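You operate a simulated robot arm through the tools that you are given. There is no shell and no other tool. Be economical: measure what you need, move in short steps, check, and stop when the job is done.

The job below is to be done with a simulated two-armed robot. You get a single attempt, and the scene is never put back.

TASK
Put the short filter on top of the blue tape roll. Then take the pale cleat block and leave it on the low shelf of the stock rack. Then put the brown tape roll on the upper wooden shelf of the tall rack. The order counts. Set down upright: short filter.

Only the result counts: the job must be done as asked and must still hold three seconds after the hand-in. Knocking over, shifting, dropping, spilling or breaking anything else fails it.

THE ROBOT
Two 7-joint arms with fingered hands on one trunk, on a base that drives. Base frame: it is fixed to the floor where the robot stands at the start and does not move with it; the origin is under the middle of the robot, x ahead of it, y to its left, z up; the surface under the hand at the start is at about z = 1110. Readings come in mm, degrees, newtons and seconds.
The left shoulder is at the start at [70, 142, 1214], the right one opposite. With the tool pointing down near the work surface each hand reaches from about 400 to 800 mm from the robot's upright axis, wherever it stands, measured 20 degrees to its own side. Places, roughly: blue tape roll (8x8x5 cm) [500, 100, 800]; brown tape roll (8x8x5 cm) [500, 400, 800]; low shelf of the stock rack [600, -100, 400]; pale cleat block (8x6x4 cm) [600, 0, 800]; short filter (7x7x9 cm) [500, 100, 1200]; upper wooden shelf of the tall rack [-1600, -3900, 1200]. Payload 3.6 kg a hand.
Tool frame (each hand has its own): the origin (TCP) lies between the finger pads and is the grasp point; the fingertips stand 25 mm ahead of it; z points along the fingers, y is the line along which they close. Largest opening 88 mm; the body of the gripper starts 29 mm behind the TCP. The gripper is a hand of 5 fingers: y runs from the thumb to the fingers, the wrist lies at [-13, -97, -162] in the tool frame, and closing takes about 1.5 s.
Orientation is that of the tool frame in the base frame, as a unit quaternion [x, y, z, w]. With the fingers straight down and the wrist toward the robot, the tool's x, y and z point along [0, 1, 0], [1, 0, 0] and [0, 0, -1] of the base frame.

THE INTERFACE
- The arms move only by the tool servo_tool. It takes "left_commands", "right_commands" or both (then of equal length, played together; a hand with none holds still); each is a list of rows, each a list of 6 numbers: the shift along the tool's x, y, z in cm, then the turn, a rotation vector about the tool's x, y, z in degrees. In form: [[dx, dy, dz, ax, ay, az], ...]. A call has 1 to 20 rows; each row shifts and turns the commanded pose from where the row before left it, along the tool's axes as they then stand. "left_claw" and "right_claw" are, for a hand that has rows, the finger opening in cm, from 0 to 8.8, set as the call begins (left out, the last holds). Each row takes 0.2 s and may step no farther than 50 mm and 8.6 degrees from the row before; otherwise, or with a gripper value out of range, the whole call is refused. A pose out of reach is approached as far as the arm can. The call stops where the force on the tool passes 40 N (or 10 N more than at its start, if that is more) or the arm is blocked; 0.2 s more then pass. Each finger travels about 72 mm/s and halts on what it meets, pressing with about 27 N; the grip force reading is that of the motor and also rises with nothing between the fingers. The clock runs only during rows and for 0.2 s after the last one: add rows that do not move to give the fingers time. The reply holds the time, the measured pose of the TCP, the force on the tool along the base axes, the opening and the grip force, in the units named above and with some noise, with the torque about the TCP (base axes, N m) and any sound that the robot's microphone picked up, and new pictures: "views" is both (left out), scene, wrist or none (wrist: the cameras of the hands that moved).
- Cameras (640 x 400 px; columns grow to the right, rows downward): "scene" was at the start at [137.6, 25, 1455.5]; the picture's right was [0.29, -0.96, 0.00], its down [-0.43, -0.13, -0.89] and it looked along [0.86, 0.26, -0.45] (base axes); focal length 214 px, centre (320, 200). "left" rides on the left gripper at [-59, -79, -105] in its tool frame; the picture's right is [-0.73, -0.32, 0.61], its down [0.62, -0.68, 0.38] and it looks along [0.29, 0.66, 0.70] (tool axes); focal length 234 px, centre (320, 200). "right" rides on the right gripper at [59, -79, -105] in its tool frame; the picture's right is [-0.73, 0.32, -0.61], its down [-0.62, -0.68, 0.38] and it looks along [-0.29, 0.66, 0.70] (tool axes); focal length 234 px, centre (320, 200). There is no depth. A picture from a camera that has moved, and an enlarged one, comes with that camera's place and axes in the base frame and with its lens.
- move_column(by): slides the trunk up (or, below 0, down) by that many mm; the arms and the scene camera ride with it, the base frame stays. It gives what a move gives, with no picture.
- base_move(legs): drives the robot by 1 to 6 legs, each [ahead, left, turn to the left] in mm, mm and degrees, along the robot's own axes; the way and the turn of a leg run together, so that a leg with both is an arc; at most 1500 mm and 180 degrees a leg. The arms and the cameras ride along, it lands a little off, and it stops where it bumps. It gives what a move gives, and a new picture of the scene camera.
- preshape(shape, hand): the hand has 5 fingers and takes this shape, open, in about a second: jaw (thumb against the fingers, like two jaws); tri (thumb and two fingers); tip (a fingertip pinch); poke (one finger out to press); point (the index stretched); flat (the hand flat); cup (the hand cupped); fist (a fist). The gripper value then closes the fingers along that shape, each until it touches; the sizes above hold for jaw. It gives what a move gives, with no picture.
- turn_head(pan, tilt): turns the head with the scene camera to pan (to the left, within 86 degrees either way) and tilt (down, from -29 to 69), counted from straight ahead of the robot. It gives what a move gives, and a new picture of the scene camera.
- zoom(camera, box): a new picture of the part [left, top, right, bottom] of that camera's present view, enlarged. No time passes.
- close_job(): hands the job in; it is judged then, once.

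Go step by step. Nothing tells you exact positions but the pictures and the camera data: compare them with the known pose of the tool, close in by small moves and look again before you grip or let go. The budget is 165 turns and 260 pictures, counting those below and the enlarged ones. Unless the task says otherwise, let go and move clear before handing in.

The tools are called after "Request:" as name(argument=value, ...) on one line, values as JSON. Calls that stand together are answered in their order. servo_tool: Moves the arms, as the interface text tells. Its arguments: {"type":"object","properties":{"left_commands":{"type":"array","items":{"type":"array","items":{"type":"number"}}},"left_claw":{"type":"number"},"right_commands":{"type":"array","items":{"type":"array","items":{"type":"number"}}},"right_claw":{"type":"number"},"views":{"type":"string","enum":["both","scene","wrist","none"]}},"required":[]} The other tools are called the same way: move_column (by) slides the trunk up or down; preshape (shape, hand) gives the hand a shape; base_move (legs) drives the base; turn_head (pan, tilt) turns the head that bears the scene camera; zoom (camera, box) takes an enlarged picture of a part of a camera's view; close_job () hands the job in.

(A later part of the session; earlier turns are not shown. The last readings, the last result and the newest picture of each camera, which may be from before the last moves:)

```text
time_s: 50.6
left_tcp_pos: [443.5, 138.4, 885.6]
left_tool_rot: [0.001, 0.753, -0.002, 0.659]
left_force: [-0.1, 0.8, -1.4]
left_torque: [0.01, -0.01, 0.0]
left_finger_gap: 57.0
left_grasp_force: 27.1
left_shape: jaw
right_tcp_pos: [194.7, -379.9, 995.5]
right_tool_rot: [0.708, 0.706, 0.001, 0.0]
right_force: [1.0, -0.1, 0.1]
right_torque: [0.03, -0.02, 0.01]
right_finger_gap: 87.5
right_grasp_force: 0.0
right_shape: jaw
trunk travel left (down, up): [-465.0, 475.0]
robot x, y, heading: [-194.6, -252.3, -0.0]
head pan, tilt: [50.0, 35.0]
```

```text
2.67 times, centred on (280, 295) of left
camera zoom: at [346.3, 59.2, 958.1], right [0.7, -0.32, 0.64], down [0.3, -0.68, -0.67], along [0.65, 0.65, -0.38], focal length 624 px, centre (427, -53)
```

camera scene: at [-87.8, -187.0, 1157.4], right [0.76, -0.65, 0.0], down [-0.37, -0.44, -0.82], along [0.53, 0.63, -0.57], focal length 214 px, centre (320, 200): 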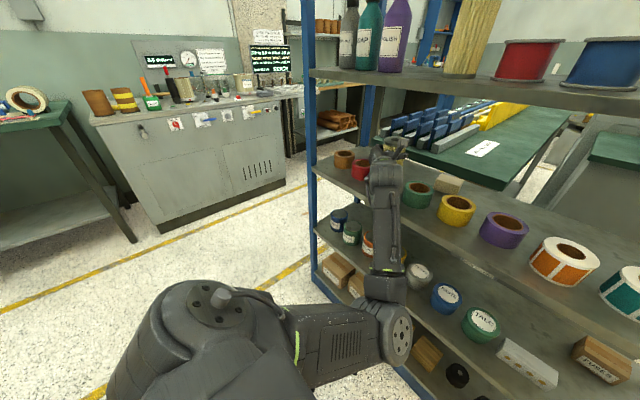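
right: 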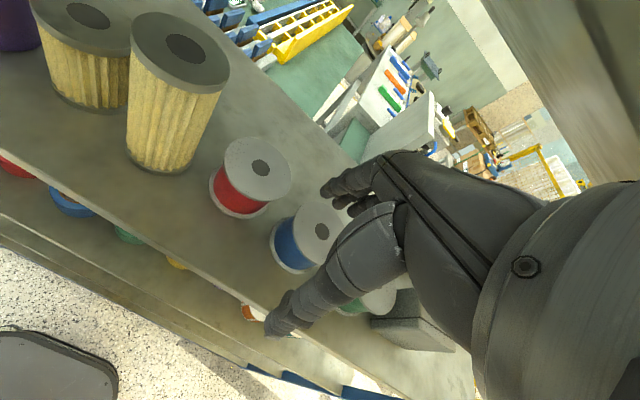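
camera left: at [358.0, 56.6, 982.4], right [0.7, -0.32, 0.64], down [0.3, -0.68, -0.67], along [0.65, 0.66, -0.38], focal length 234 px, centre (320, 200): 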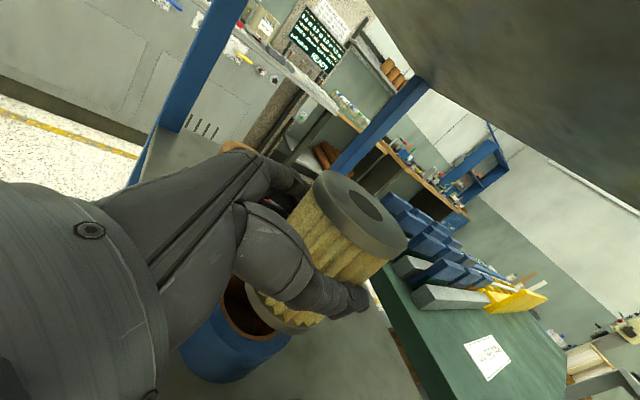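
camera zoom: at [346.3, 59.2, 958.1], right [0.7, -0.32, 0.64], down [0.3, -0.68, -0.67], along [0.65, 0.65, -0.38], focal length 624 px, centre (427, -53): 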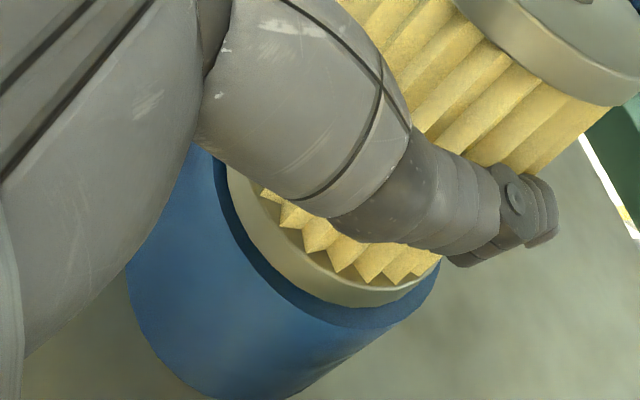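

Request:
servo_tool(left_commands=[[0.2, 0, 0.02, 0, 0, 0], [0, 0, 0, 0, 0, 0]], views="none")

Request:
servo_tool(left_commands=[[0.2, 0, 0.02, 0, 0, 0], [0, 0, 0, 0, 0, 0]], views="none")

Request:
zoom(camera="left", box=[160, 220, 400, 370])

```text
time_s: 51.2
left_tcp_pos: [443.5, 138.9, 884.7]
left_tool_rot: [-0.001, 0.752, -0.001, 0.659]
left_force: [0.1, 0.6, -0.9]
left_torque: [-0.01, 0.01, -0.02]
left_finger_gap: 57.0
left_grasp_force: 27.3
left_shape: jaw
right_tcp_pos: [195.7, -378.6, 995.7]
right_tool_rot: [0.708, 0.706, -0.001, -0.001]
right_force: [0.2, 0.1, -1.0]
right_torque: [-0.01, -0.03, 0.0]
right_finger_gap: 87.7
right_grasp_force: 0.0
right_shape: jaw
trunk travel left (down, up): [-465.0, 475.0]
robot x, y, heading: [-193.0, -254.9, -0.1]
head pan, tilt: [50.0, 35.0]
```

```text
time_s: 51.8
left_tcp_pos: [444.1, 139.6, 883.3]
left_tool_rot: [0.001, 0.752, 0.001, 0.659]
left_force: [-0.7, 0.5, -0.8]
left_torque: [-0.02, 0.04, -0.03]
left_finger_gap: 56.9
left_grasp_force: 26.8
left_shape: jaw
right_tcp_pos: [196.3, -379.8, 994.9]
right_tool_rot: [0.709, 0.705, 0.0, -0.001]
right_force: [-0.6, -0.4, 0.5]
right_torque: [0.0, -0.01, -0.03]
right_finger_gap: 87.4
right_grasp_force: 0.1
right_shape: jaw
trunk travel left (down, up): [-465.0, 475.0]
robot x, y, heading: [-198.9, -251.4, -0.0]
head pan, tilt: [50.0, 35.0]
```

```text
2.67 times, centred on (280, 295) of left
camera zoom: at [345.8, 60.8, 954.9], right [0.7, -0.32, 0.64], down [0.3, -0.68, -0.67], along [0.65, 0.66, -0.38], focal length 624 px, centre (427, -53)
```

zoom: 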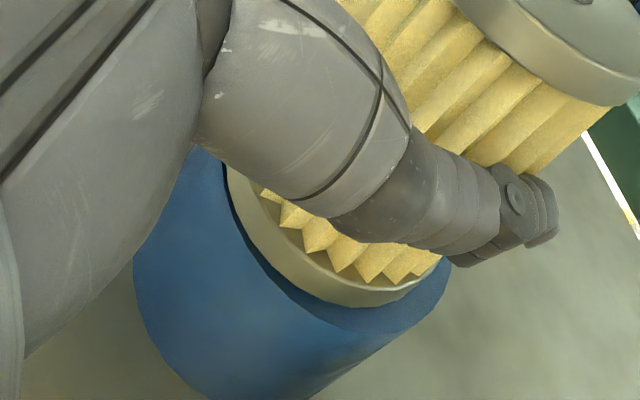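

Request:
servo_tool(left_commands=[[0.2, 0, 0.2, 0, 0, 0], [0, 0, 0, 0, 0, 0]], views="none")

Request:
servo_tool(left_commands=[[0.2, 0, 0.02, 0, 0, 0], [0, 0, 0, 0, 0, 0]], views="none")

Request:
zoom(camera="left", box=[160, 220, 400, 370])

```text
time_s: 52.4
left_tcp_pos: [443.6, 142.7, 881.4]
left_tool_rot: [-0.001, 0.753, 0.003, 0.658]
left_force: [0.0, 0.3, -0.5]
left_torque: [0.0, 0.04, 0.0]
left_finger_gap: 56.7
left_grasp_force: 26.6
left_shape: jaw
right_tcp_pos: [194.5, -378.6, 994.3]
right_tool_rot: [0.709, 0.706, 0.001, -0.001]
right_force: [-0.5, 0.7, -0.5]
right_torque: [-0.01, -0.04, 0.01]
right_finger_gap: 87.7
right_grasp_force: 0.1
right_shape: jaw
trunk travel left (down, up): [-465.0, 475.0]
robot x, y, heading: [-194.2, -255.1, 0.0]
head pan, tilt: [50.0, 35.0]
```

```text
time_s: 53.0
left_tcp_pos: [443.2, 145.0, 881.1]
left_tool_rot: [-0.002, 0.752, 0.005, 0.659]
left_force: [-0.8, 0.3, -0.6]
left_torque: [0.0, 0.02, -0.01]
left_finger_gap: 56.9
left_grasp_force: 26.3
left_shape: jaw
right_tcp_pos: [196.8, -379.0, 995.4]
right_tool_rot: [0.708, 0.706, 0.001, 0.0]
right_force: [-1.3, -0.3, 0.4]
right_torque: [-0.01, -0.02, 0.0]
right_finger_gap: 87.7
right_grasp_force: 0.1
right_shape: jaw
trunk travel left (down, up): [-465.0, 475.0]
robot x, y, heading: [-196.4, -252.3, -0.1]
head pan, tilt: [50.0, 35.0]
```

```text
2.67 times, centred on (280, 295) of left
camera zoom: at [346.8, 64.1, 951.5], right [0.7, -0.32, 0.64], down [0.3, -0.67, -0.67], along [0.65, 0.66, -0.37], focal length 624 px, centre (427, -53)
```

zoom: 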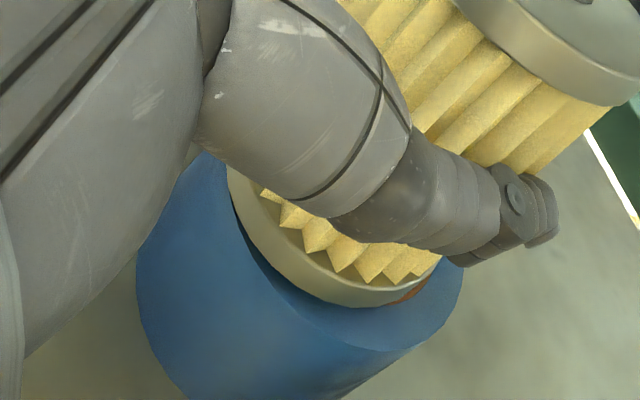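

The arm is nearing a joint limit and drifts in y. I go back up a little, recentre, and will lower with the trunk instead.

Request:
servo_tool(left_commands=[[-0.5, 0, 0, 0, 0, 0], [-0.5, 0, 0, 0, 0, 0], [0, 0, 0, 0, 0, 0]], views="none")

```text
time_s: 53.8
left_tcp_pos: [443.3, 145.8, 891.9]
left_tool_rot: [-0.001, 0.751, 0.006, 0.66]
left_force: [0.1, -0.2, -0.9]
left_torque: [0.01, 0.03, -0.01]
left_finger_gap: 56.9
left_grasp_force: 27.0
left_shape: jaw
right_tcp_pos: [195.3, -379.5, 995.1]
right_tool_rot: [0.709, 0.706, 0.001, 0.0]
right_force: [0.0, -0.3, 0.4]
right_torque: [0.03, -0.03, -0.03]
right_finger_gap: 87.6
right_grasp_force: 0.0
right_shape: jaw
trunk travel left (down, up): [-465.0, 475.0]
robot x, y, heading: [-194.6, -255.5, 0.0]
head pan, tilt: [50.0, 35.0]
```

Request:
servo_tool(left_commands=[[0, -0.7, 0.25, 0, 0, 0], [0, 0, 0, 0, 0, 0]], views="none")

Request:
move_column(by=-7)

Request:
zoom(camera="left", box=[160, 220, 400, 370])

```text
time_s: 54.4
left_tcp_pos: [445.2, 141.3, 895.1]
left_tool_rot: [-0.003, 0.749, 0.008, 0.662]
left_force: [0.1, -0.1, -1.5]
left_torque: [0.02, 0.02, 0.0]
left_finger_gap: 56.9
left_grasp_force: 26.6
left_shape: jaw
right_tcp_pos: [195.1, -378.5, 995.5]
right_tool_rot: [0.709, 0.706, 0.0, -0.001]
right_force: [-0.7, -0.2, 0.4]
right_torque: [0.01, 0.0, -0.02]
right_finger_gap: 87.6
right_grasp_force: 0.1
right_shape: jaw
trunk travel left (down, up): [-465.0, 475.0]
robot x, y, heading: [-196.9, -253.9, -0.1]
head pan, tilt: [50.0, 35.0]
```

```text
time_s: 55.0
left_tcp_pos: [446.0, 140.7, 887.7]
left_tool_rot: [-0.003, 0.75, 0.008, 0.662]
left_force: [-0.1, 0.4, -0.4]
left_torque: [0.01, 0.03, -0.04]
left_finger_gap: 57.3
left_grasp_force: 26.6
left_shape: jaw
right_tcp_pos: [194.9, -379.2, 988.6]
right_tool_rot: [0.709, 0.706, 0.001, -0.001]
right_force: [-0.2, 0.3, 0.5]
right_torque: [-0.02, -0.07, 0.0]
right_finger_gap: 87.6
right_grasp_force: 0.0
right_shape: jaw
trunk travel left (down, up): [-458.0, 482.0]
robot x, y, heading: [-194.7, -253.0, -0.2]
head pan, tilt: [50.0, 35.0]
```

```text
2.67 times, centred on (280, 295) of left
camera zoom: at [349.6, 59.3, 956.9], right [0.7, -0.32, 0.64], down [0.31, -0.67, -0.67], along [0.65, 0.67, -0.37], focal length 624 px, centre (427, -53)
```

zoom: 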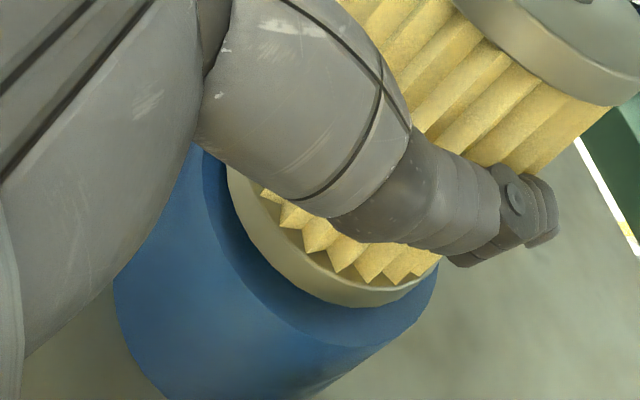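

Request:
move_column(by=-4)

Request:
move_column(by=-3)

Request:
zoom(camera="left", box=[160, 220, 400, 370])

```text
time_s: 55.5
left_tcp_pos: [446.5, 140.1, 882.3]
left_tool_rot: [-0.002, 0.751, 0.009, 0.66]
left_force: [-0.7, 0.0, -0.6]
left_torque: [0.06, -0.01, 0.01]
left_finger_gap: 56.8
left_grasp_force: 27.0
left_shape: jaw
right_tcp_pos: [195.2, -379.4, 984.1]
right_tool_rot: [0.708, 0.706, 0.0, -0.001]
right_force: [0.2, -0.5, 0.6]
right_torque: [0.0, 0.02, 0.01]
right_finger_gap: 87.5
right_grasp_force: 0.1
right_shape: jaw
trunk travel left (down, up): [-454.0, 486.0]
robot x, y, heading: [-190.1, -251.7, 0.3]
head pan, tilt: [50.0, 35.0]
```

```text
time_s: 56.0
left_tcp_pos: [446.0, 140.6, 877.8]
left_tool_rot: [-0.001, 0.751, 0.01, 0.66]
left_force: [0.0, 0.1, 2.3]
left_torque: [0.06, 0.01, -0.07]
left_finger_gap: 57.0
left_grasp_force: 26.5
left_shape: jaw
right_tcp_pos: [195.1, -379.2, 981.2]
right_tool_rot: [0.708, 0.706, 0.001, 0.0]
right_force: [-0.2, 0.9, -0.1]
right_torque: [0.0, 0.01, 0.02]
right_finger_gap: 87.5
right_grasp_force: 0.0
right_shape: jaw
trunk travel left (down, up): [-451.0, 489.0]
robot x, y, heading: [-197.7, -250.9, -0.2]
head pan, tilt: [50.0, 35.0]
```

```text
2.67 times, centred on (280, 295) of left
camera zoom: at [349.5, 59.2, 948.3], right [0.7, -0.32, 0.64], down [0.31, -0.67, -0.68], along [0.64, 0.67, -0.37], focal length 624 px, centre (427, -53)
```

zoom: 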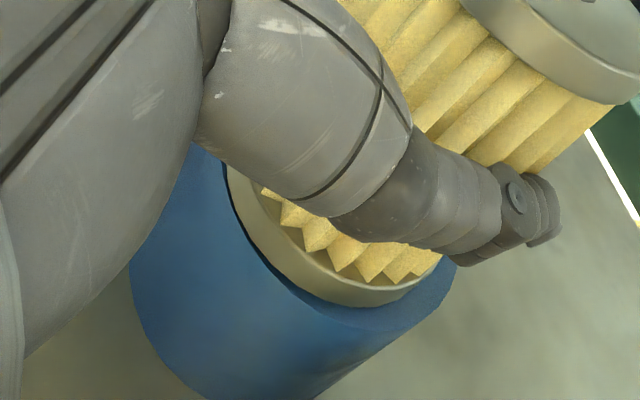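

Contact felt (+3 N). I open the fingers.

Request:
servo_tool(left_commands=[[0, 0, 0, 0, 0, 0], [0, 0, 0, 0, 0, 0], [0, 0, 0, 0, 0, 0], [0, 0, 0, 0, 0, 0], [0, 0, 0, 0, 0, 0]], left_claw=8.8)

Request:
zoom(camera="scene", box=[320, 120, 450, 220])

```text
time_s: 57.2
left_tcp_pos: [446.3, 139.9, 876.9]
left_tool_rot: [-0.001, 0.752, 0.009, 0.659]
left_force: [0.4, 0.9, -0.7]
left_torque: [-0.01, 0.01, 0.01]
left_finger_gap: 87.8
left_grasp_force: 0.0
left_shape: jaw
right_tcp_pos: [195.4, -377.8, 981.4]
right_tool_rot: [0.708, 0.706, 0.001, -0.001]
right_force: [0.4, 0.5, -0.1]
right_torque: [-0.01, 0.01, -0.01]
right_finger_gap: 87.7
right_grasp_force: 0.1
right_shape: jaw
trunk travel left (down, up): [-451.0, 489.0]
robot x, y, heading: [-196.0, -250.5, 0.1]
head pan, tilt: [50.0, 35.0]
camera scene: at [-88.0, -187.0, 1143.4], right [0.76, -0.64, 0.0], down [-0.37, -0.44, -0.82], along [0.53, 0.63, -0.57], focal length 214 px, centre (320, 200)
camera left: at [349.7, 59.6, 947.2], right [0.7, -0.32, 0.64], down [0.31, -0.67, -0.68], along [0.64, 0.67, -0.37], focal length 234 px, centre (320, 200)
```

scene: 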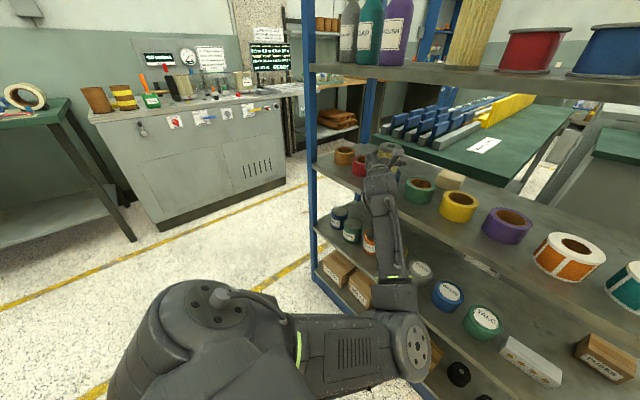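
left: 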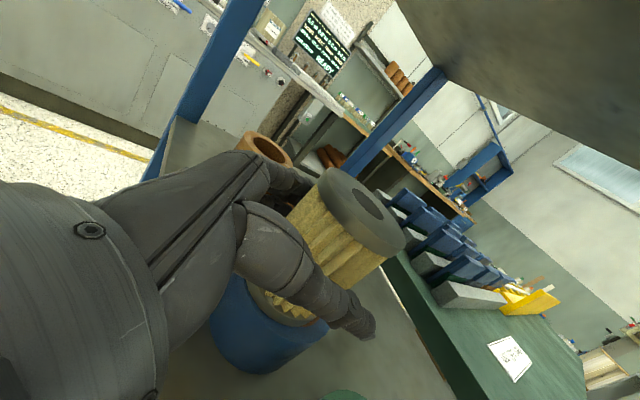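

```text
4.00 times, centred on (385, 170) of scene
camera zoom: at [-88.0, -187.0, 1143.4], right [0.76, -0.64, 0.0], down [-0.37, -0.44, -0.82], along [0.53, 0.63, -0.57], focal length 858 px, centre (60, 320)
```

zoom: 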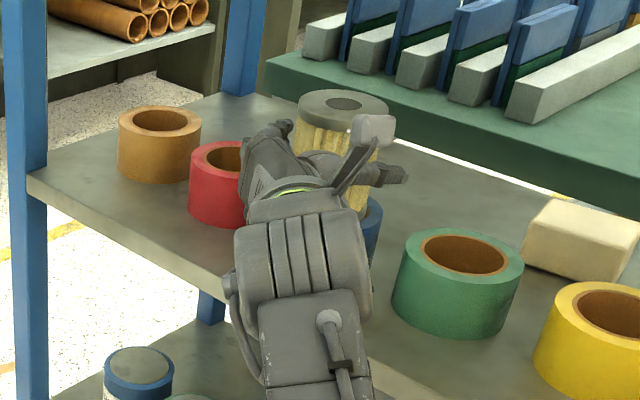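

Released; I withdraw straight back.

Request:
servo_tool(left_commands=[[0.25, 0, -2.0, 0, 0, 0], [0.25, 0, -2.0, 0, 0, 0], [0.35, 0, -2.5, 0, 0, 0], [0.4, 0, -3, 0, 0, 0], [0, 0, 0, 0, 0, 0]])

Request:
zoom(camera="scene", box=[320, 120, 450, 220])

```text
time_s: 58.6
left_tcp_pos: [344.2, 156.5, 895.3]
left_tool_rot: [0.001, 0.745, 0.037, 0.667]
left_force: [0.4, -0.5, 0.3]
left_torque: [0.0, 0.0, 0.03]
left_finger_gap: 87.7
left_grasp_force: 0.1
left_shape: jaw
right_tcp_pos: [194.9, -379.1, 980.7]
right_tool_rot: [0.709, 0.706, 0.0, 0.0]
right_force: [0.1, 0.3, -0.1]
right_torque: [-0.01, 0.0, -0.02]
right_finger_gap: 87.6
right_grasp_force: 0.0
right_shape: jaw
trunk travel left (down, up): [-451.0, 489.0]
robot x, y, heading: [-193.8, -250.8, -0.1]
head pan, tilt: [50.0, 35.0]
stopped in row 5 (left hand): the arm was blocked; the commanded pose is now the measured one
camera scene: at [-88.2, -186.8, 1143.4], right [0.76, -0.64, 0.0], down [-0.37, -0.44, -0.82], along [0.53, 0.63, -0.57], focal length 214 px, centre (320, 200)
camera left: at [250.1, 69.5, 960.0], right [0.7, -0.33, 0.64], down [0.34, -0.63, -0.7], along [0.63, 0.71, -0.33], focal length 234 px, centre (320, 200)
```

scene: 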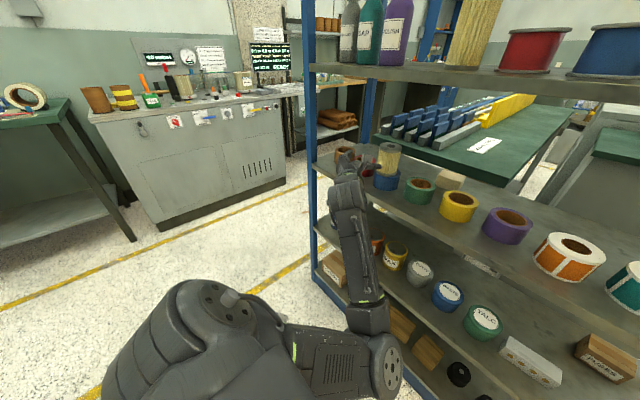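
left: 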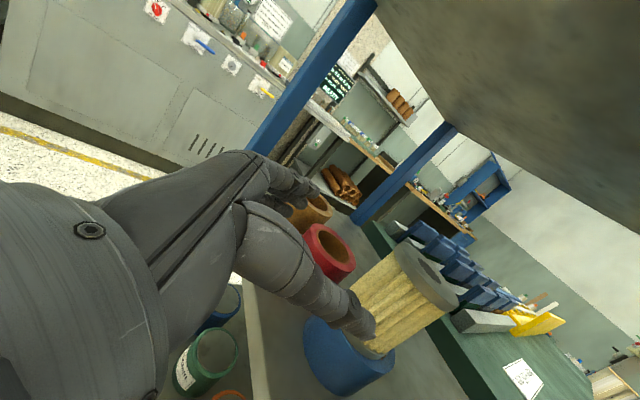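

```text
4.00 times, centred on (385, 170) of scene
camera zoom: at [-88.2, -186.8, 1143.4], right [0.76, -0.64, 0.0], down [-0.37, -0.44, -0.82], along [0.53, 0.63, -0.57], focal length 858 px, centre (60, 320)
```

zoom: 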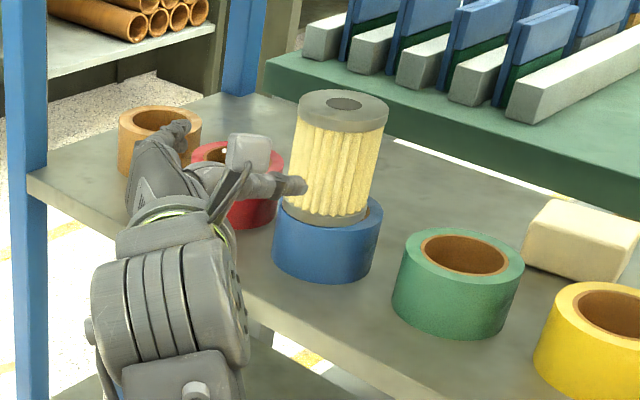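

The filter stands on the blue roll. The arm got blocked near its own limit, so I back the base away and then inspect.

Request:
base_move(legs=[[-110, 0, 0]])

Request:
zoom(camera="scene", box=[310, 110, 450, 210])

Request:
zoom(camera="left", box=[240, 200, 480, 350])

```text
time_s: 59.8
left_tcp_pos: [233.2, 156.5, 895.2]
left_tool_rot: [0.002, 0.746, 0.038, 0.665]
left_force: [-0.3, 0.4, -0.1]
left_torque: [-0.02, 0.0, -0.02]
left_finger_gap: 87.6
left_grasp_force: 0.1
left_shape: jaw
right_tcp_pos: [83.7, -379.0, 981.3]
right_tool_rot: [0.709, 0.705, 0.001, 0.002]
right_force: [0.2, 0.4, 0.4]
right_torque: [0.03, 0.0, -0.01]
right_finger_gap: 88.0
right_grasp_force: 0.0
right_shape: jaw
trunk travel left (down, up): [-451.0, 489.0]
robot x, y, heading: [-306.6, -252.0, 0.0]
head pan, tilt: [50.0, 35.0]
camera scene: at [-199.3, -186.8, 1143.5], right [0.76, -0.65, 0.0], down [-0.37, -0.44, -0.82], along [0.53, 0.63, -0.57], focal length 214 px, centre (320, 200)
```

scene: 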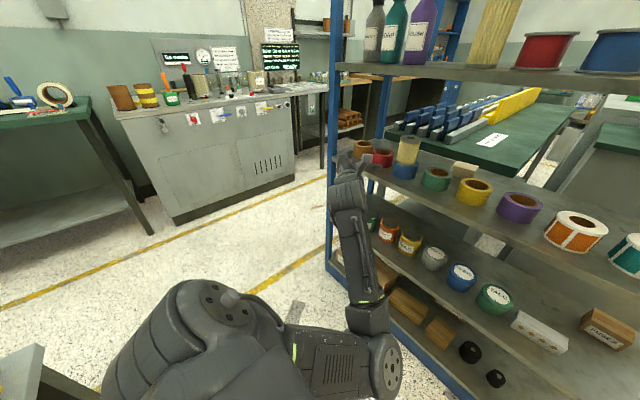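

```text
4.00 times, centred on (380, 160) of scene
camera zoom: at [-199.3, -186.8, 1143.5], right [0.76, -0.65, 0.0], down [-0.37, -0.44, -0.82], along [0.53, 0.63, -0.57], focal length 858 px, centre (80, 360)
```

zoom: 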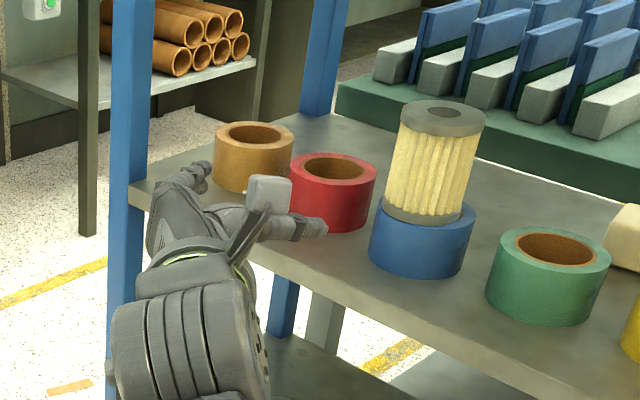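

```text
2.67 times, centred on (360, 275) of left
camera zoom: at [139.7, 69.0, 959.7], right [0.7, -0.33, 0.63], down [0.34, -0.63, -0.7], along [0.63, 0.71, -0.33], focal length 624 px, centre (213, 0)
```

zoom: 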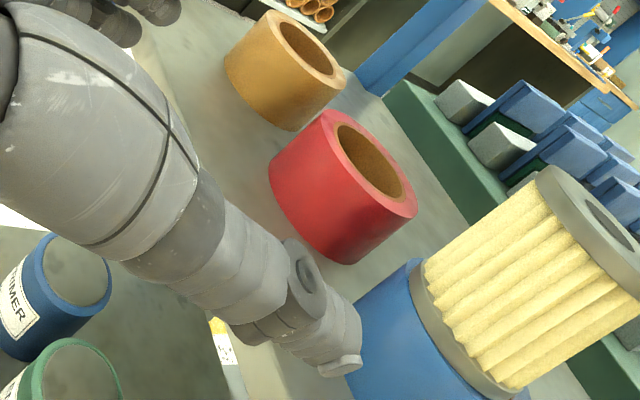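

Filter is upright and centred on the blue roll. Next the pale block, best taken by the right hand (over the low rolls, away from the filter). First I fold the left hand back to its pointing-down pose.

Request:
servo_tool(left_commands=[[1.49, -1, 0.21, 0, 8.2, 0], [1.44, -1, 0.41, 0, 8.2, 0], [1.37, -1, 0.61, 0, 8.2, 0], [1.26, -1, 0.82, 0, 8.2, 0], [1.13, -1, 0.98, 0, 8.2, 0], [0.98, -1, 1.13, 0, 8.2, 0], [0.82, -1, 1.26, 0, 8.2, 0], [0.63, -1, 1.36, 0, 8.2, 0], [0.41, -1, 1.44, 0, 8.2, 0], [0.21, -1, 1.49, 0, 8.2, 0], [0, 0, 0, 0, 0, 0]], views="scene")

```text
time_s: 62.2
left_tcp_pos: [283.4, 117.8, 712.1]
left_tool_rot: [-0.023, 0.999, 0.029, 0.012]
left_force: [-0.1, -0.2, 0.1]
left_torque: [-0.01, 0.03, -0.01]
left_finger_gap: 87.5
left_grasp_force: 0.0
left_shape: jaw
left hand out of reach, approached as far as the arm can: row 6, 7, 8, 9, 10
right_tcp_pos: [85.0, -379.2, 980.7]
right_tool_rot: [0.709, 0.706, 0.0, 0.0]
right_force: [1.2, 0.6, -0.7]
right_torque: [0.01, 0.03, 0.01]
right_finger_gap: 87.8
right_grasp_force: 0.0
right_shape: jaw
trunk travel left (down, up): [-451.0, 489.0]
robot x, y, heading: [-304.0, -252.5, -0.3]
head pan, tilt: [50.0, 35.0]
camera scene: at [-198.2, -186.7, 1143.4], right [0.76, -0.65, 0.0], down [-0.37, -0.44, -0.82], along [0.53, 0.63, -0.57], focal length 214 px, centre (320, 200)
```

scene: 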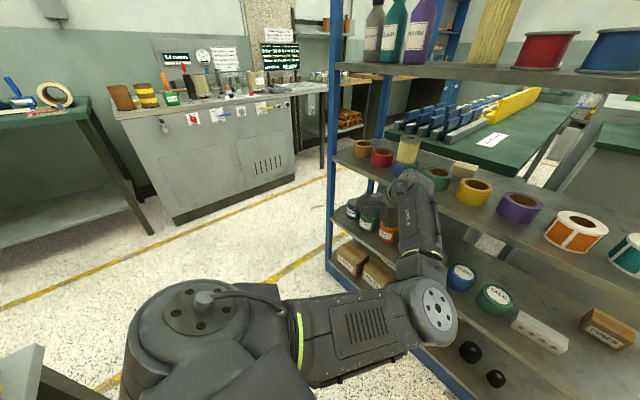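

Request:
servo_tool(left_commands=[[3, 0, 0, 0, 0, 8.2], [3, 0, 0, 0, 0, 8.2], [0, 0, 0, 0, 0, 8.2], [0, 0, 0, 0, 0, 8.2], [0, 0, 0, 0, 0, 8.2], [0, 0, 0, 0, 0, 8.2], [0, 0, 0, 0, 0, 8.2], [0, 0, 0, 0, 0, 8.2], [0, 0, 0, 0, 0, 8.2], [0, 0, 0, 0, 0, 8.2], [0, 0, 0, 0, 0, 8.2], [0, 0, 0, 0, 0, 0]], views="scene")

```text
time_s: 64.8
left_tcp_pos: [242.8, 141.9, 700.7]
left_tool_rot: [0.692, 0.721, 0.03, -0.013]
left_force: [-0.2, 0.0, 0.0]
left_torque: [-0.01, -0.03, 0.01]
left_finger_gap: 87.7
left_grasp_force: 0.0
left_shape: jaw
left hand out of reach, approached as far as the arm can: row 1, 2, 8, 9
right_tcp_pos: [85.6, -379.5, 981.2]
right_tool_rot: [0.709, 0.705, 0.001, -0.001]
right_force: [0.2, -0.9, 1.7]
right_torque: [-0.01, 0.0, -0.01]
right_finger_gap: 87.9
right_grasp_force: 0.1
right_shape: jaw
trunk travel left (down, up): [-451.0, 489.0]
robot x, y, heading: [-303.2, -252.5, -0.3]
head pan, tilt: [50.0, 35.0]
camera scene: at [-198.0, -186.7, 1143.4], right [0.76, -0.65, 0.0], down [-0.37, -0.44, -0.82], along [0.53, 0.63, -0.57], focal length 214 px, centre (320, 200)
```

scene: 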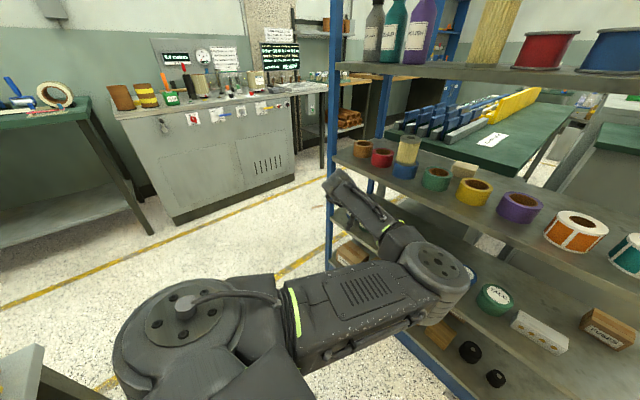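

I retract the left hand upward and back toward its starting-like posture.

Request:
servo_tool(left_commands=[[-1.6, -2.4, -2.9, 0, 0, 0], [-1.6, -2.4, -2.9, 0, 0, 0], [-1.6, -2.4, -2.9, 0, 0, 0], [-1.6, -2.4, -2.9, 0, 0, 0], [-1.6, -2.4, -2.9, 0, 0, 0], [-1.6, -2.4, -2.9, 0, 0, 0], [-1.6, -2.4, -2.9, 0, 0, 0], [-1.6, -2.4, -2.9, 0, 0, 0], [-1.6, -2.4, -2.9, 0, 0, 0], [0, 0, 0, 0, 0, 0]], views="scene")

```text
time_s: 67.0
left_tcp_pos: [87.6, 45.8, 857.6]
left_tool_rot: [0.69, 0.723, 0.008, -0.018]
left_force: [0.4, -0.1, 1.6]
left_torque: [-0.01, 0.01, 0.01]
left_finger_gap: 88.0
left_grasp_force: 0.0
left_shape: jaw
left hand out of reach, approached as far as the arm can: row 1, 7, 8, 9
right_tcp_pos: [84.8, -378.6, 981.7]
right_tool_rot: [0.709, 0.705, 0.001, -0.001]
right_force: [0.5, 0.2, 0.6]
right_torque: [0.0, 0.03, 0.0]
right_finger_gap: 87.7
right_grasp_force: 0.1
right_shape: jaw
trunk travel left (down, up): [-451.0, 489.0]
robot x, y, heading: [-302.2, -252.2, -0.5]
head pan, tilt: [50.0, 35.0]
camera scene: at [-191.9, -186.3, 1159.6], right [0.74, -0.68, 0.0], down [-0.28, -0.31, -0.91], along [0.62, 0.67, -0.42], focal length 214 px, centre (320, 200)
```

scene: 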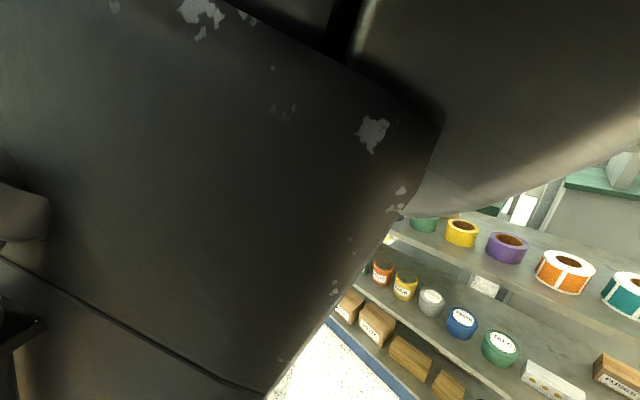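

The elbow came up in front of the head, which is not good. I move the hand out to the left and down so that the elbow swings back outward.

Request:
servo_tool(left_commands=[[4, 1, 2, 0, 0, 0], [4, 1, 2, 0, 0, 0], [4, 1, 2, 0, 0, 0], [4, 0, 2, 0, 0, 0], [4, 0, 2, 0, 0, 0], [4, 0, 2, 0, 0, 0], [4, 0, 2, 0, 0, 0], [4, 0, 0, 0, 0, 0], [4, 0, 0, 0, 0, 0], [4, 0, 0, 0, 0, 0], [0, 0, 0, 0, 0, 0]], views="scene")

```text
time_s: 69.4
left_tcp_pos: [105.3, 455.1, 757.4]
left_tool_rot: [0.692, 0.721, 0.029, -0.011]
left_force: [0.2, 0.4, 0.2]
left_torque: [0.01, -0.03, 0.0]
left_finger_gap: 88.2
left_grasp_force: 0.1
left_shape: jaw
right_tcp_pos: [85.7, -380.1, 981.0]
right_tool_rot: [0.709, 0.705, 0.0, -0.001]
right_force: [0.5, -0.2, -0.7]
right_torque: [-0.01, 0.02, 0.0]
right_finger_gap: 87.8
right_grasp_force: 0.0
right_shape: jaw
trunk travel left (down, up): [-451.0, 489.0]
robot x, y, heading: [-300.8, -247.1, 0.1]
head pan, tilt: [50.0, 35.0]
camera scene: at [-197.8, -187.5, 1143.4], right [0.76, -0.65, 0.0], down [-0.37, -0.44, -0.82], along [0.53, 0.63, -0.57], focal length 214 px, centre (320, 200)
```

scene: 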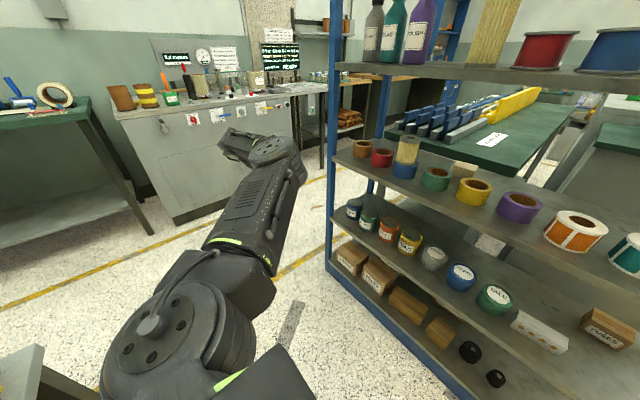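

I turn the hand so that the wrist points outward to the left, to force the elbow outward, and then bring it in.

Request:
servo_tool(left_commands=[[0, 0, -1, 0, 0, 8.2], [0, 0, -1, 0, 0, 8.2], [0, 0, -1, 0, 0, 8.2], [0, 0, -1, 0, 0, 8.2], [0, 0, -1, 0, 0, 8.2], [0, 0, -1, 0, 0, 8.2], [0, 0, -1, 0, 0, 8.2], [0, 0, -1, 0, 0, 8.2], [0, 0, 0, 0, 0, 0]], views="scene")

```text
time_s: 71.4
left_tcp_pos: [94.8, 339.1, 806.1]
left_tool_rot: [0.972, 0.233, 0.021, -0.028]
left_force: [-0.4, -0.8, -0.7]
left_torque: [0.0, 0.01, -0.04]
left_finger_gap: 88.0
left_grasp_force: 0.1
left_shape: jaw
left hand out of reach, approached as far as the arm can: row 4, 5, 6, 7, 8
right_tcp_pos: [86.0, -379.2, 980.8]
right_tool_rot: [0.709, 0.705, 0.0, -0.001]
right_force: [-0.8, -0.6, 0.3]
right_torque: [0.01, 0.01, 0.02]
right_finger_gap: 87.6
right_grasp_force: 0.1
right_shape: jaw
trunk travel left (down, up): [-451.0, 489.0]
robot x, y, heading: [-304.5, -249.7, -0.2]
head pan, tilt: [50.0, 35.0]
camera scene: at [-198.2, -186.5, 1143.4], right [0.76, -0.65, 0.0], down [-0.37, -0.44, -0.82], along [0.53, 0.63, -0.57], focal length 214 px, centre (320, 200)
```

scene: 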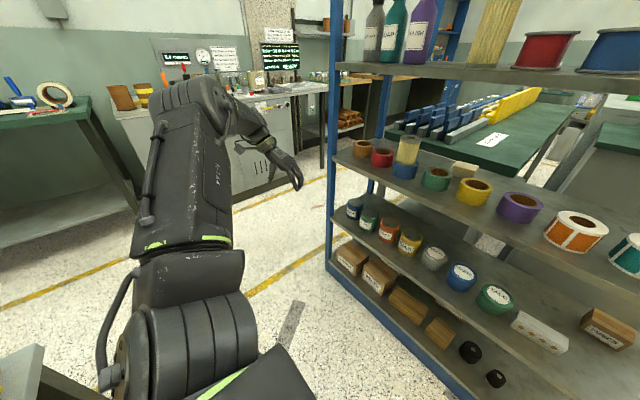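

The elbow is outside again. I bring the hand in toward the body and restore the yaw.

Request:
servo_tool(left_commands=[[-1.8, 3.56, -1, 0, 0, 0], [-1.8, 3.56, -1, 0, 0, 0], [-1.8, 3.56, -1, 0, 0, 0], [-1.8, 3.56, -1, 0, 0, 0], [0, 0, 0, 0, 0, -8.2], [0, 0, 0, 0, 0, -8.2], [0, 0, 0, 0, 0, -8.2], [0, 0, 0, 0, 0, -8.2], [0, 0, 0, 0, 0, -8.2], [0, 0, 0, 0, 0, -8.2], [0, 0, 0, 0, 0, -8.2], [0, -2, 0, 0, 0, 0], [0, -2, 0, 0, 0, 0], [0, 0, 0, 0, 0, 0]], views="scene")

```text
time_s: 74.4
left_tcp_pos: [55.4, 179.9, 836.1]
left_tool_rot: [0.741, 0.671, 0.029, -0.014]
left_force: [0.2, 0.8, 0.4]
left_torque: [-0.02, 0.0, -0.02]
left_finger_gap: 87.9
left_grasp_force: 0.1
left_shape: jaw
right_tcp_pos: [85.1, -378.7, 982.0]
right_tool_rot: [0.709, 0.705, 0.0, -0.001]
right_force: [-0.2, 0.5, 0.5]
right_torque: [0.0, 0.03, -0.03]
right_finger_gap: 88.0
right_grasp_force: 0.1
right_shape: jaw
trunk travel left (down, up): [-451.0, 489.0]
robot x, y, heading: [-300.6, -252.0, -0.2]
head pan, tilt: [50.0, 35.0]
camera scene: at [-197.9, -186.8, 1143.4], right [0.76, -0.65, 0.0], down [-0.37, -0.44, -0.82], along [0.53, 0.63, -0.57], focal length 214 px, centre (320, 200)
```

scene: 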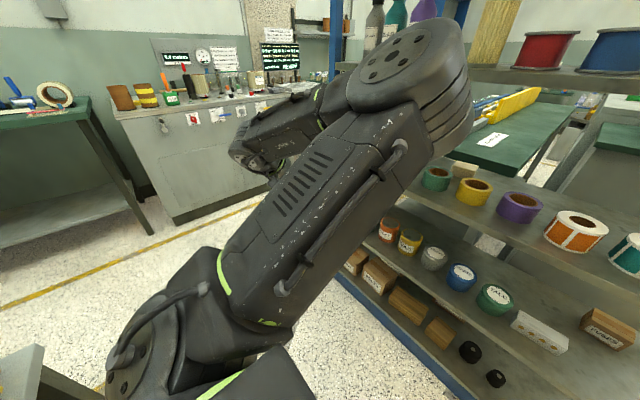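

Request:
servo_tool(left_commands=[[0, 0, 0, 0, 0, 8.2], [0, 0, 0, 0, 0, 8.2], [0, 0, 0, 0, 0, 8.2], [0, 0, 0, 0, 0, 8.2], [0, 0, 0, 0, 0, 8.2], [0, 0, 0, 0, 0, 8.2], [0, 0, 0, 0, 0, 8.2], [0, 0, 0, 0, 0, 8.2], [0, 0, 0, 0, 0, 8.2], [0, 0, 0, 0, 0, 0]], views="scene")

```text
time_s: 76.6
left_tcp_pos: [55.8, 180.6, 834.8]
left_tool_rot: [0.995, 0.09, 0.014, -0.029]
left_force: [-0.3, -0.6, -0.4]
left_torque: [0.03, 0.0, -0.01]
left_finger_gap: 88.4
left_grasp_force: 0.0
left_shape: jaw
right_tcp_pos: [85.3, -379.4, 981.7]
right_tool_rot: [0.71, 0.705, 0.0, 0.0]
right_force: [-0.2, -0.4, -0.8]
right_torque: [0.02, -0.02, 0.0]
right_finger_gap: 87.9
right_grasp_force: 0.2
right_shape: jaw
trunk travel left (down, up): [-451.0, 489.0]
robot x, y, heading: [-303.6, -250.7, -0.1]
head pan, tilt: [50.0, 35.0]
camera scene: at [-198.0, -186.9, 1143.4], right [0.76, -0.65, 0.0], down [-0.37, -0.44, -0.82], along [0.53, 0.63, -0.57], focal length 214 px, centre (320, 200)
```

scene: 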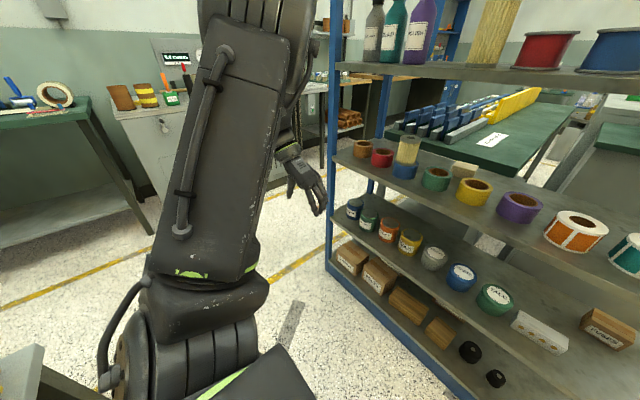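

The left arm is compact enough and out of the way; I pull it back another 100 mm, then turn the head to the block area.

Request:
servo_tool(left_commands=[[-3, 0, 1, 0, 0, 0], [-3, 0, 1, 0, 0, 0], [-3, 0, 1, 0, 0, 0], [0, 0, 0, 0, 0, 0]], views="none")

Request:
turn_head(pan=20, tilt=22)

```text
time_s: 77.6
left_tcp_pos: [-32.9, 167.8, 804.4]
left_tool_rot: [0.995, 0.092, 0.015, -0.028]
left_force: [1.1, 0.5, 1.3]
left_torque: [0.03, -0.02, -0.01]
left_finger_gap: 87.8
left_grasp_force: 0.1
left_shape: jaw
right_tcp_pos: [85.4, -378.6, 980.8]
right_tool_rot: [0.708, 0.706, 0.001, -0.001]
right_force: [0.5, -0.1, 0.3]
right_torque: [-0.02, 0.0, 0.01]
right_finger_gap: 88.1
right_grasp_force: 0.1
right_shape: jaw
trunk travel left (down, up): [-451.0, 489.0]
robot x, y, heading: [-307.2, -255.3, -0.2]
head pan, tilt: [50.0, 35.0]
```

```text
time_s: 78.6
left_tcp_pos: [-33.2, 168.0, 803.9]
left_tool_rot: [0.995, 0.091, 0.015, -0.029]
left_force: [0.9, -0.3, 0.3]
left_torque: [0.01, 0.0, -0.04]
left_finger_gap: 88.3
left_grasp_force: 0.0
left_shape: jaw
right_tcp_pos: [85.6, -378.4, 979.8]
right_tool_rot: [0.709, 0.705, 0.001, 0.0]
right_force: [0.3, 0.6, 0.8]
right_torque: [0.01, -0.01, -0.01]
right_finger_gap: 87.5
right_grasp_force: 0.0
right_shape: jaw
trunk travel left (down, up): [-451.0, 489.0]
robot x, y, heading: [-304.6, -253.6, -0.0]
head pan, tilt: [20.0, 22.0]
camera scene: at [-167.6, -222.5, 1164.0], right [0.34, -0.94, 0.0], down [-0.35, -0.13, -0.93], along [0.87, 0.31, -0.38], focal length 214 px, centre (320, 200)
```

scene: 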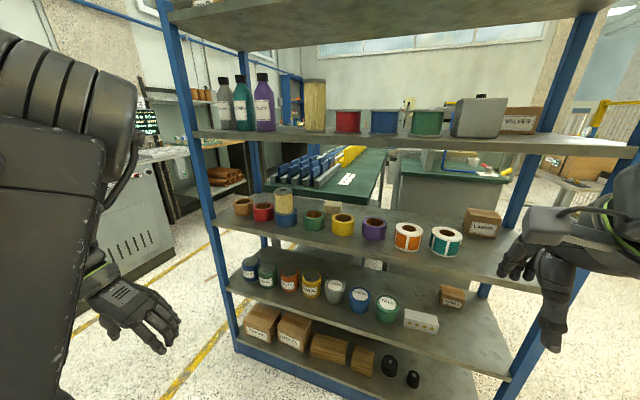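

Now I pull the right hand back a little and drive left and forward so that the block lies ahead of the right arm.

Request:
servo_tool(right_commands=[[0, -3, 0, 0, 0, 0], [0, -3, 0, 0, 0, 0], [0, 0, 0, 0, 0, 0]], views="none")

Request:
base_move(legs=[[0, 454, 0], [235, 0, 0]])

Request:
move_column(by=75)

Request:
turn_head(pan=-12, tilt=35)

```text
time_s: 79.4
left_tcp_pos: [-31.8, 167.1, 804.4]
left_tool_rot: [0.995, 0.091, 0.015, -0.029]
left_force: [0.7, -0.1, 0.3]
left_torque: [0.03, 0.01, 0.0]
left_finger_gap: 88.1
left_grasp_force: 0.0
left_shape: jaw
right_tcp_pos: [25.3, -378.3, 981.4]
right_tool_rot: [0.709, 0.706, 0.0, -0.001]
right_force: [-0.1, 0.1, -0.6]
right_torque: [-0.01, -0.01, 0.0]
right_finger_gap: 87.9
right_grasp_force: 0.1
right_shape: jaw
trunk travel left (down, up): [-451.0, 489.0]
robot x, y, heading: [-304.0, -254.0, -0.3]
head pan, tilt: [20.0, 22.0]
```

```text
time_s: 83.5
left_tcp_pos: [203.2, 624.3, 803.2]
left_tool_rot: [0.995, 0.092, 0.014, -0.029]
left_force: [1.4, -0.9, 0.0]
left_torque: [0.0, 0.05, 0.0]
left_finger_gap: 88.1
left_grasp_force: 0.1
left_shape: jaw
right_tcp_pos: [262.3, 79.1, 982.2]
right_tool_rot: [0.708, 0.706, 0.001, -0.001]
right_force: [0.3, 0.0, -0.2]
right_torque: [0.03, 0.01, -0.05]
right_finger_gap: 87.7
right_grasp_force: 0.0
right_shape: jaw
trunk travel left (down, up): [-451.0, 489.0]
robot x, y, heading: [-70.8, 202.9, 0.1]
head pan, tilt: [20.0, 22.0]
camera scene: at [69.3, 234.0, 1163.9], right [0.34, -0.94, 0.0], down [-0.35, -0.13, -0.93], along [0.87, 0.32, -0.38], focal length 214 px, centre (320, 200)
```

scene: 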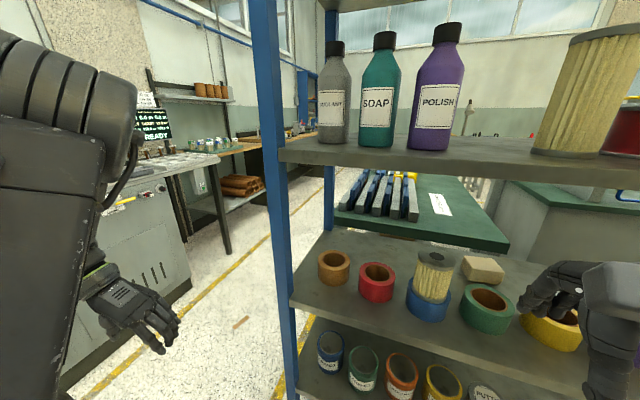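

```text
time_s: 84.6
left_tcp_pos: [202.4, 624.0, 879.0]
left_tool_rot: [0.995, 0.093, 0.015, -0.029]
left_force: [-0.3, 0.4, 0.0]
left_torque: [0.01, -0.01, 0.01]
left_finger_gap: 88.0
left_grasp_force: 0.0
left_shape: jaw
right_tcp_pos: [261.8, 78.6, 1055.8]
right_tool_rot: [0.707, 0.707, 0.0, 0.0]
right_force: [-0.7, -0.5, 0.3]
right_torque: [0.01, -0.01, -0.01]
right_finger_gap: 87.5
right_grasp_force: 0.0
right_shape: jaw
trunk travel left (down, up): [-526.0, 414.0]
robot x, y, heading: [-68.1, 205.5, -0.1]
head pan, tilt: [20.0, 22.0]
```

```text
time_s: 85.6
left_tcp_pos: [201.7, 625.1, 877.4]
left_tool_rot: [0.995, 0.093, 0.014, -0.029]
left_force: [-0.4, 0.2, 0.8]
left_torque: [-0.01, -0.02, 0.03]
left_finger_gap: 88.0
left_grasp_force: 0.1
left_shape: jaw
right_tcp_pos: [262.6, 78.9, 1057.1]
right_tool_rot: [0.708, 0.706, 0.0, -0.001]
right_force: [0.0, -0.5, -0.2]
right_torque: [0.02, -0.02, 0.0]
right_finger_gap: 87.5
right_grasp_force: 0.1
right_shape: jaw
trunk travel left (down, up): [-526.0, 414.0]
robot x, y, heading: [-69.2, 203.8, 0.1]
head pan, tilt: [-12.0, 35.0]
camera scene: at [67.4, 184.1, 1218.4], right [-0.21, -0.98, 0.0], down [-0.56, 0.12, -0.82], along [0.8, -0.17, -0.57], focal length 214 px, centre (320, 200)
```

scene: 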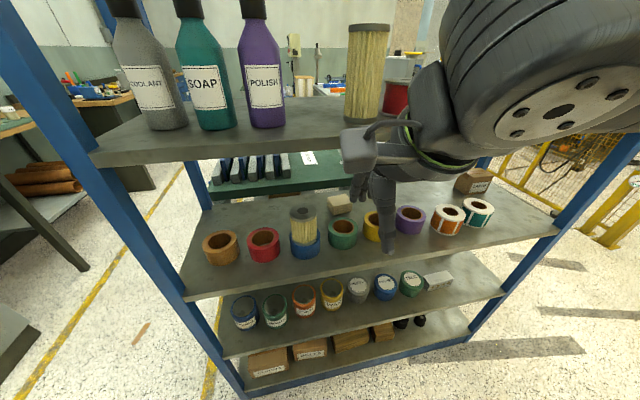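

Request:
zoom(camera="scene", box=[270, 170, 410, 260])

```text
4.44 times, centred on (340, 215) of scene
camera zoom: at [67.4, 184.1, 1218.4], right [-0.21, -0.98, 0.0], down [-0.56, 0.12, -0.82], along [0.8, -0.17, -0.57], focal length 953 px, centre (231, 133)
```

zoom: 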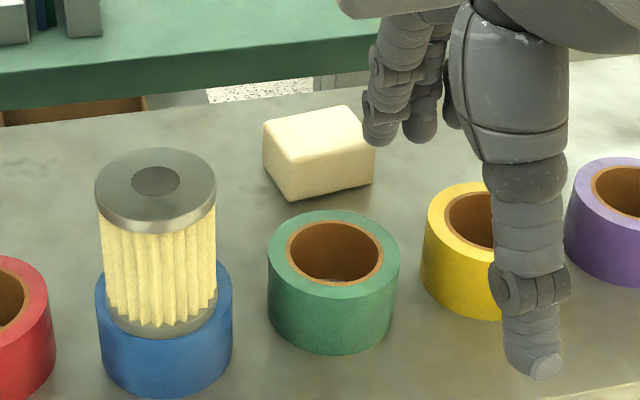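

Block centre is about [606, 5], turned about 6°, top z≈820. I bring the right hand in front at z≈905 with a 25° forward tilt.

Request:
servo_tool(right_commands=[[-1.85, 0.9, 3.8, 0, 0, 0], [-1.85, 0.9, 3.8, 0, 0, 0], [-1.85, 0.9, 3.8, 0, 0, 0], [-1.85, 0.9, 3.8, 0, 0, -6], [0, 0, 0, -8.4, 0, 0], [0, 0, 0, -8.4, 0, 0], [0, 0, 0, -8.4, 0, 0], [0, 0, 0, 0, 0, 0]], right_claw=8.8)

```text
time_s: 87.4
left_tcp_pos: [201.2, 625.4, 877.8]
left_tool_rot: [0.995, 0.093, 0.015, -0.027]
left_force: [-0.1, -0.6, -0.2]
left_torque: [0.0, 0.0, 0.01]
left_finger_gap: 88.2
left_grasp_force: 0.2
left_shape: jaw
right_tcp_pos: [391.1, 1.4, 939.0]
right_tool_rot: [0.653, 0.725, 0.163, 0.146]
right_force: [0.2, -0.1, -0.7]
right_torque: [-0.01, -0.01, 0.01]
right_finger_gap: 87.9
right_grasp_force: 0.1
right_shape: jaw
right hand out of reach, approached as far as the arm can: row 3, 4, 5, 6, 7
trunk travel left (down, up): [-526.0, 414.0]
robot x, y, heading: [-71.4, 204.5, -0.4]
head pan, tilt: [-12.0, 35.0]
camera scene: at [67.2, 184.1, 1218.4], right [-0.21, -0.98, 0.0], down [-0.56, 0.12, -0.82], along [0.8, -0.17, -0.57], focal length 214 px, centre (320, 200)
camera right: at [268.8, 47.4, 999.6], right [0.11, -0.72, 0.69], down [-0.39, -0.67, -0.64], along [0.92, -0.2, -0.35], focal length 234 px, centre (320, 200)
```

scene: 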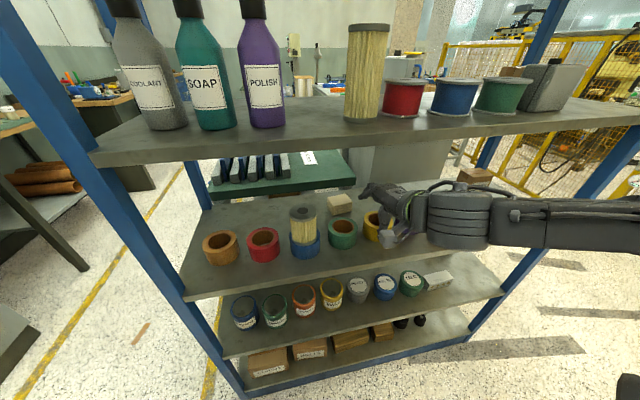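
right: 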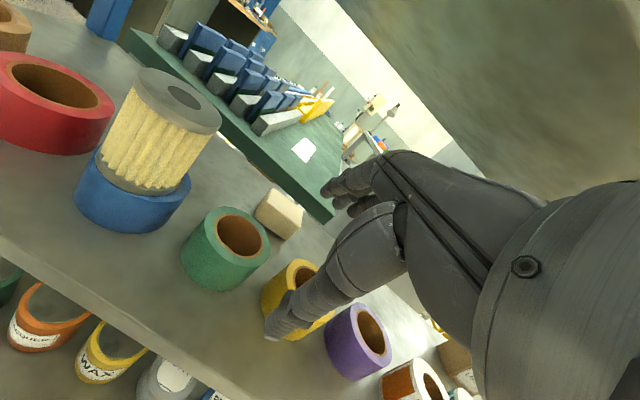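

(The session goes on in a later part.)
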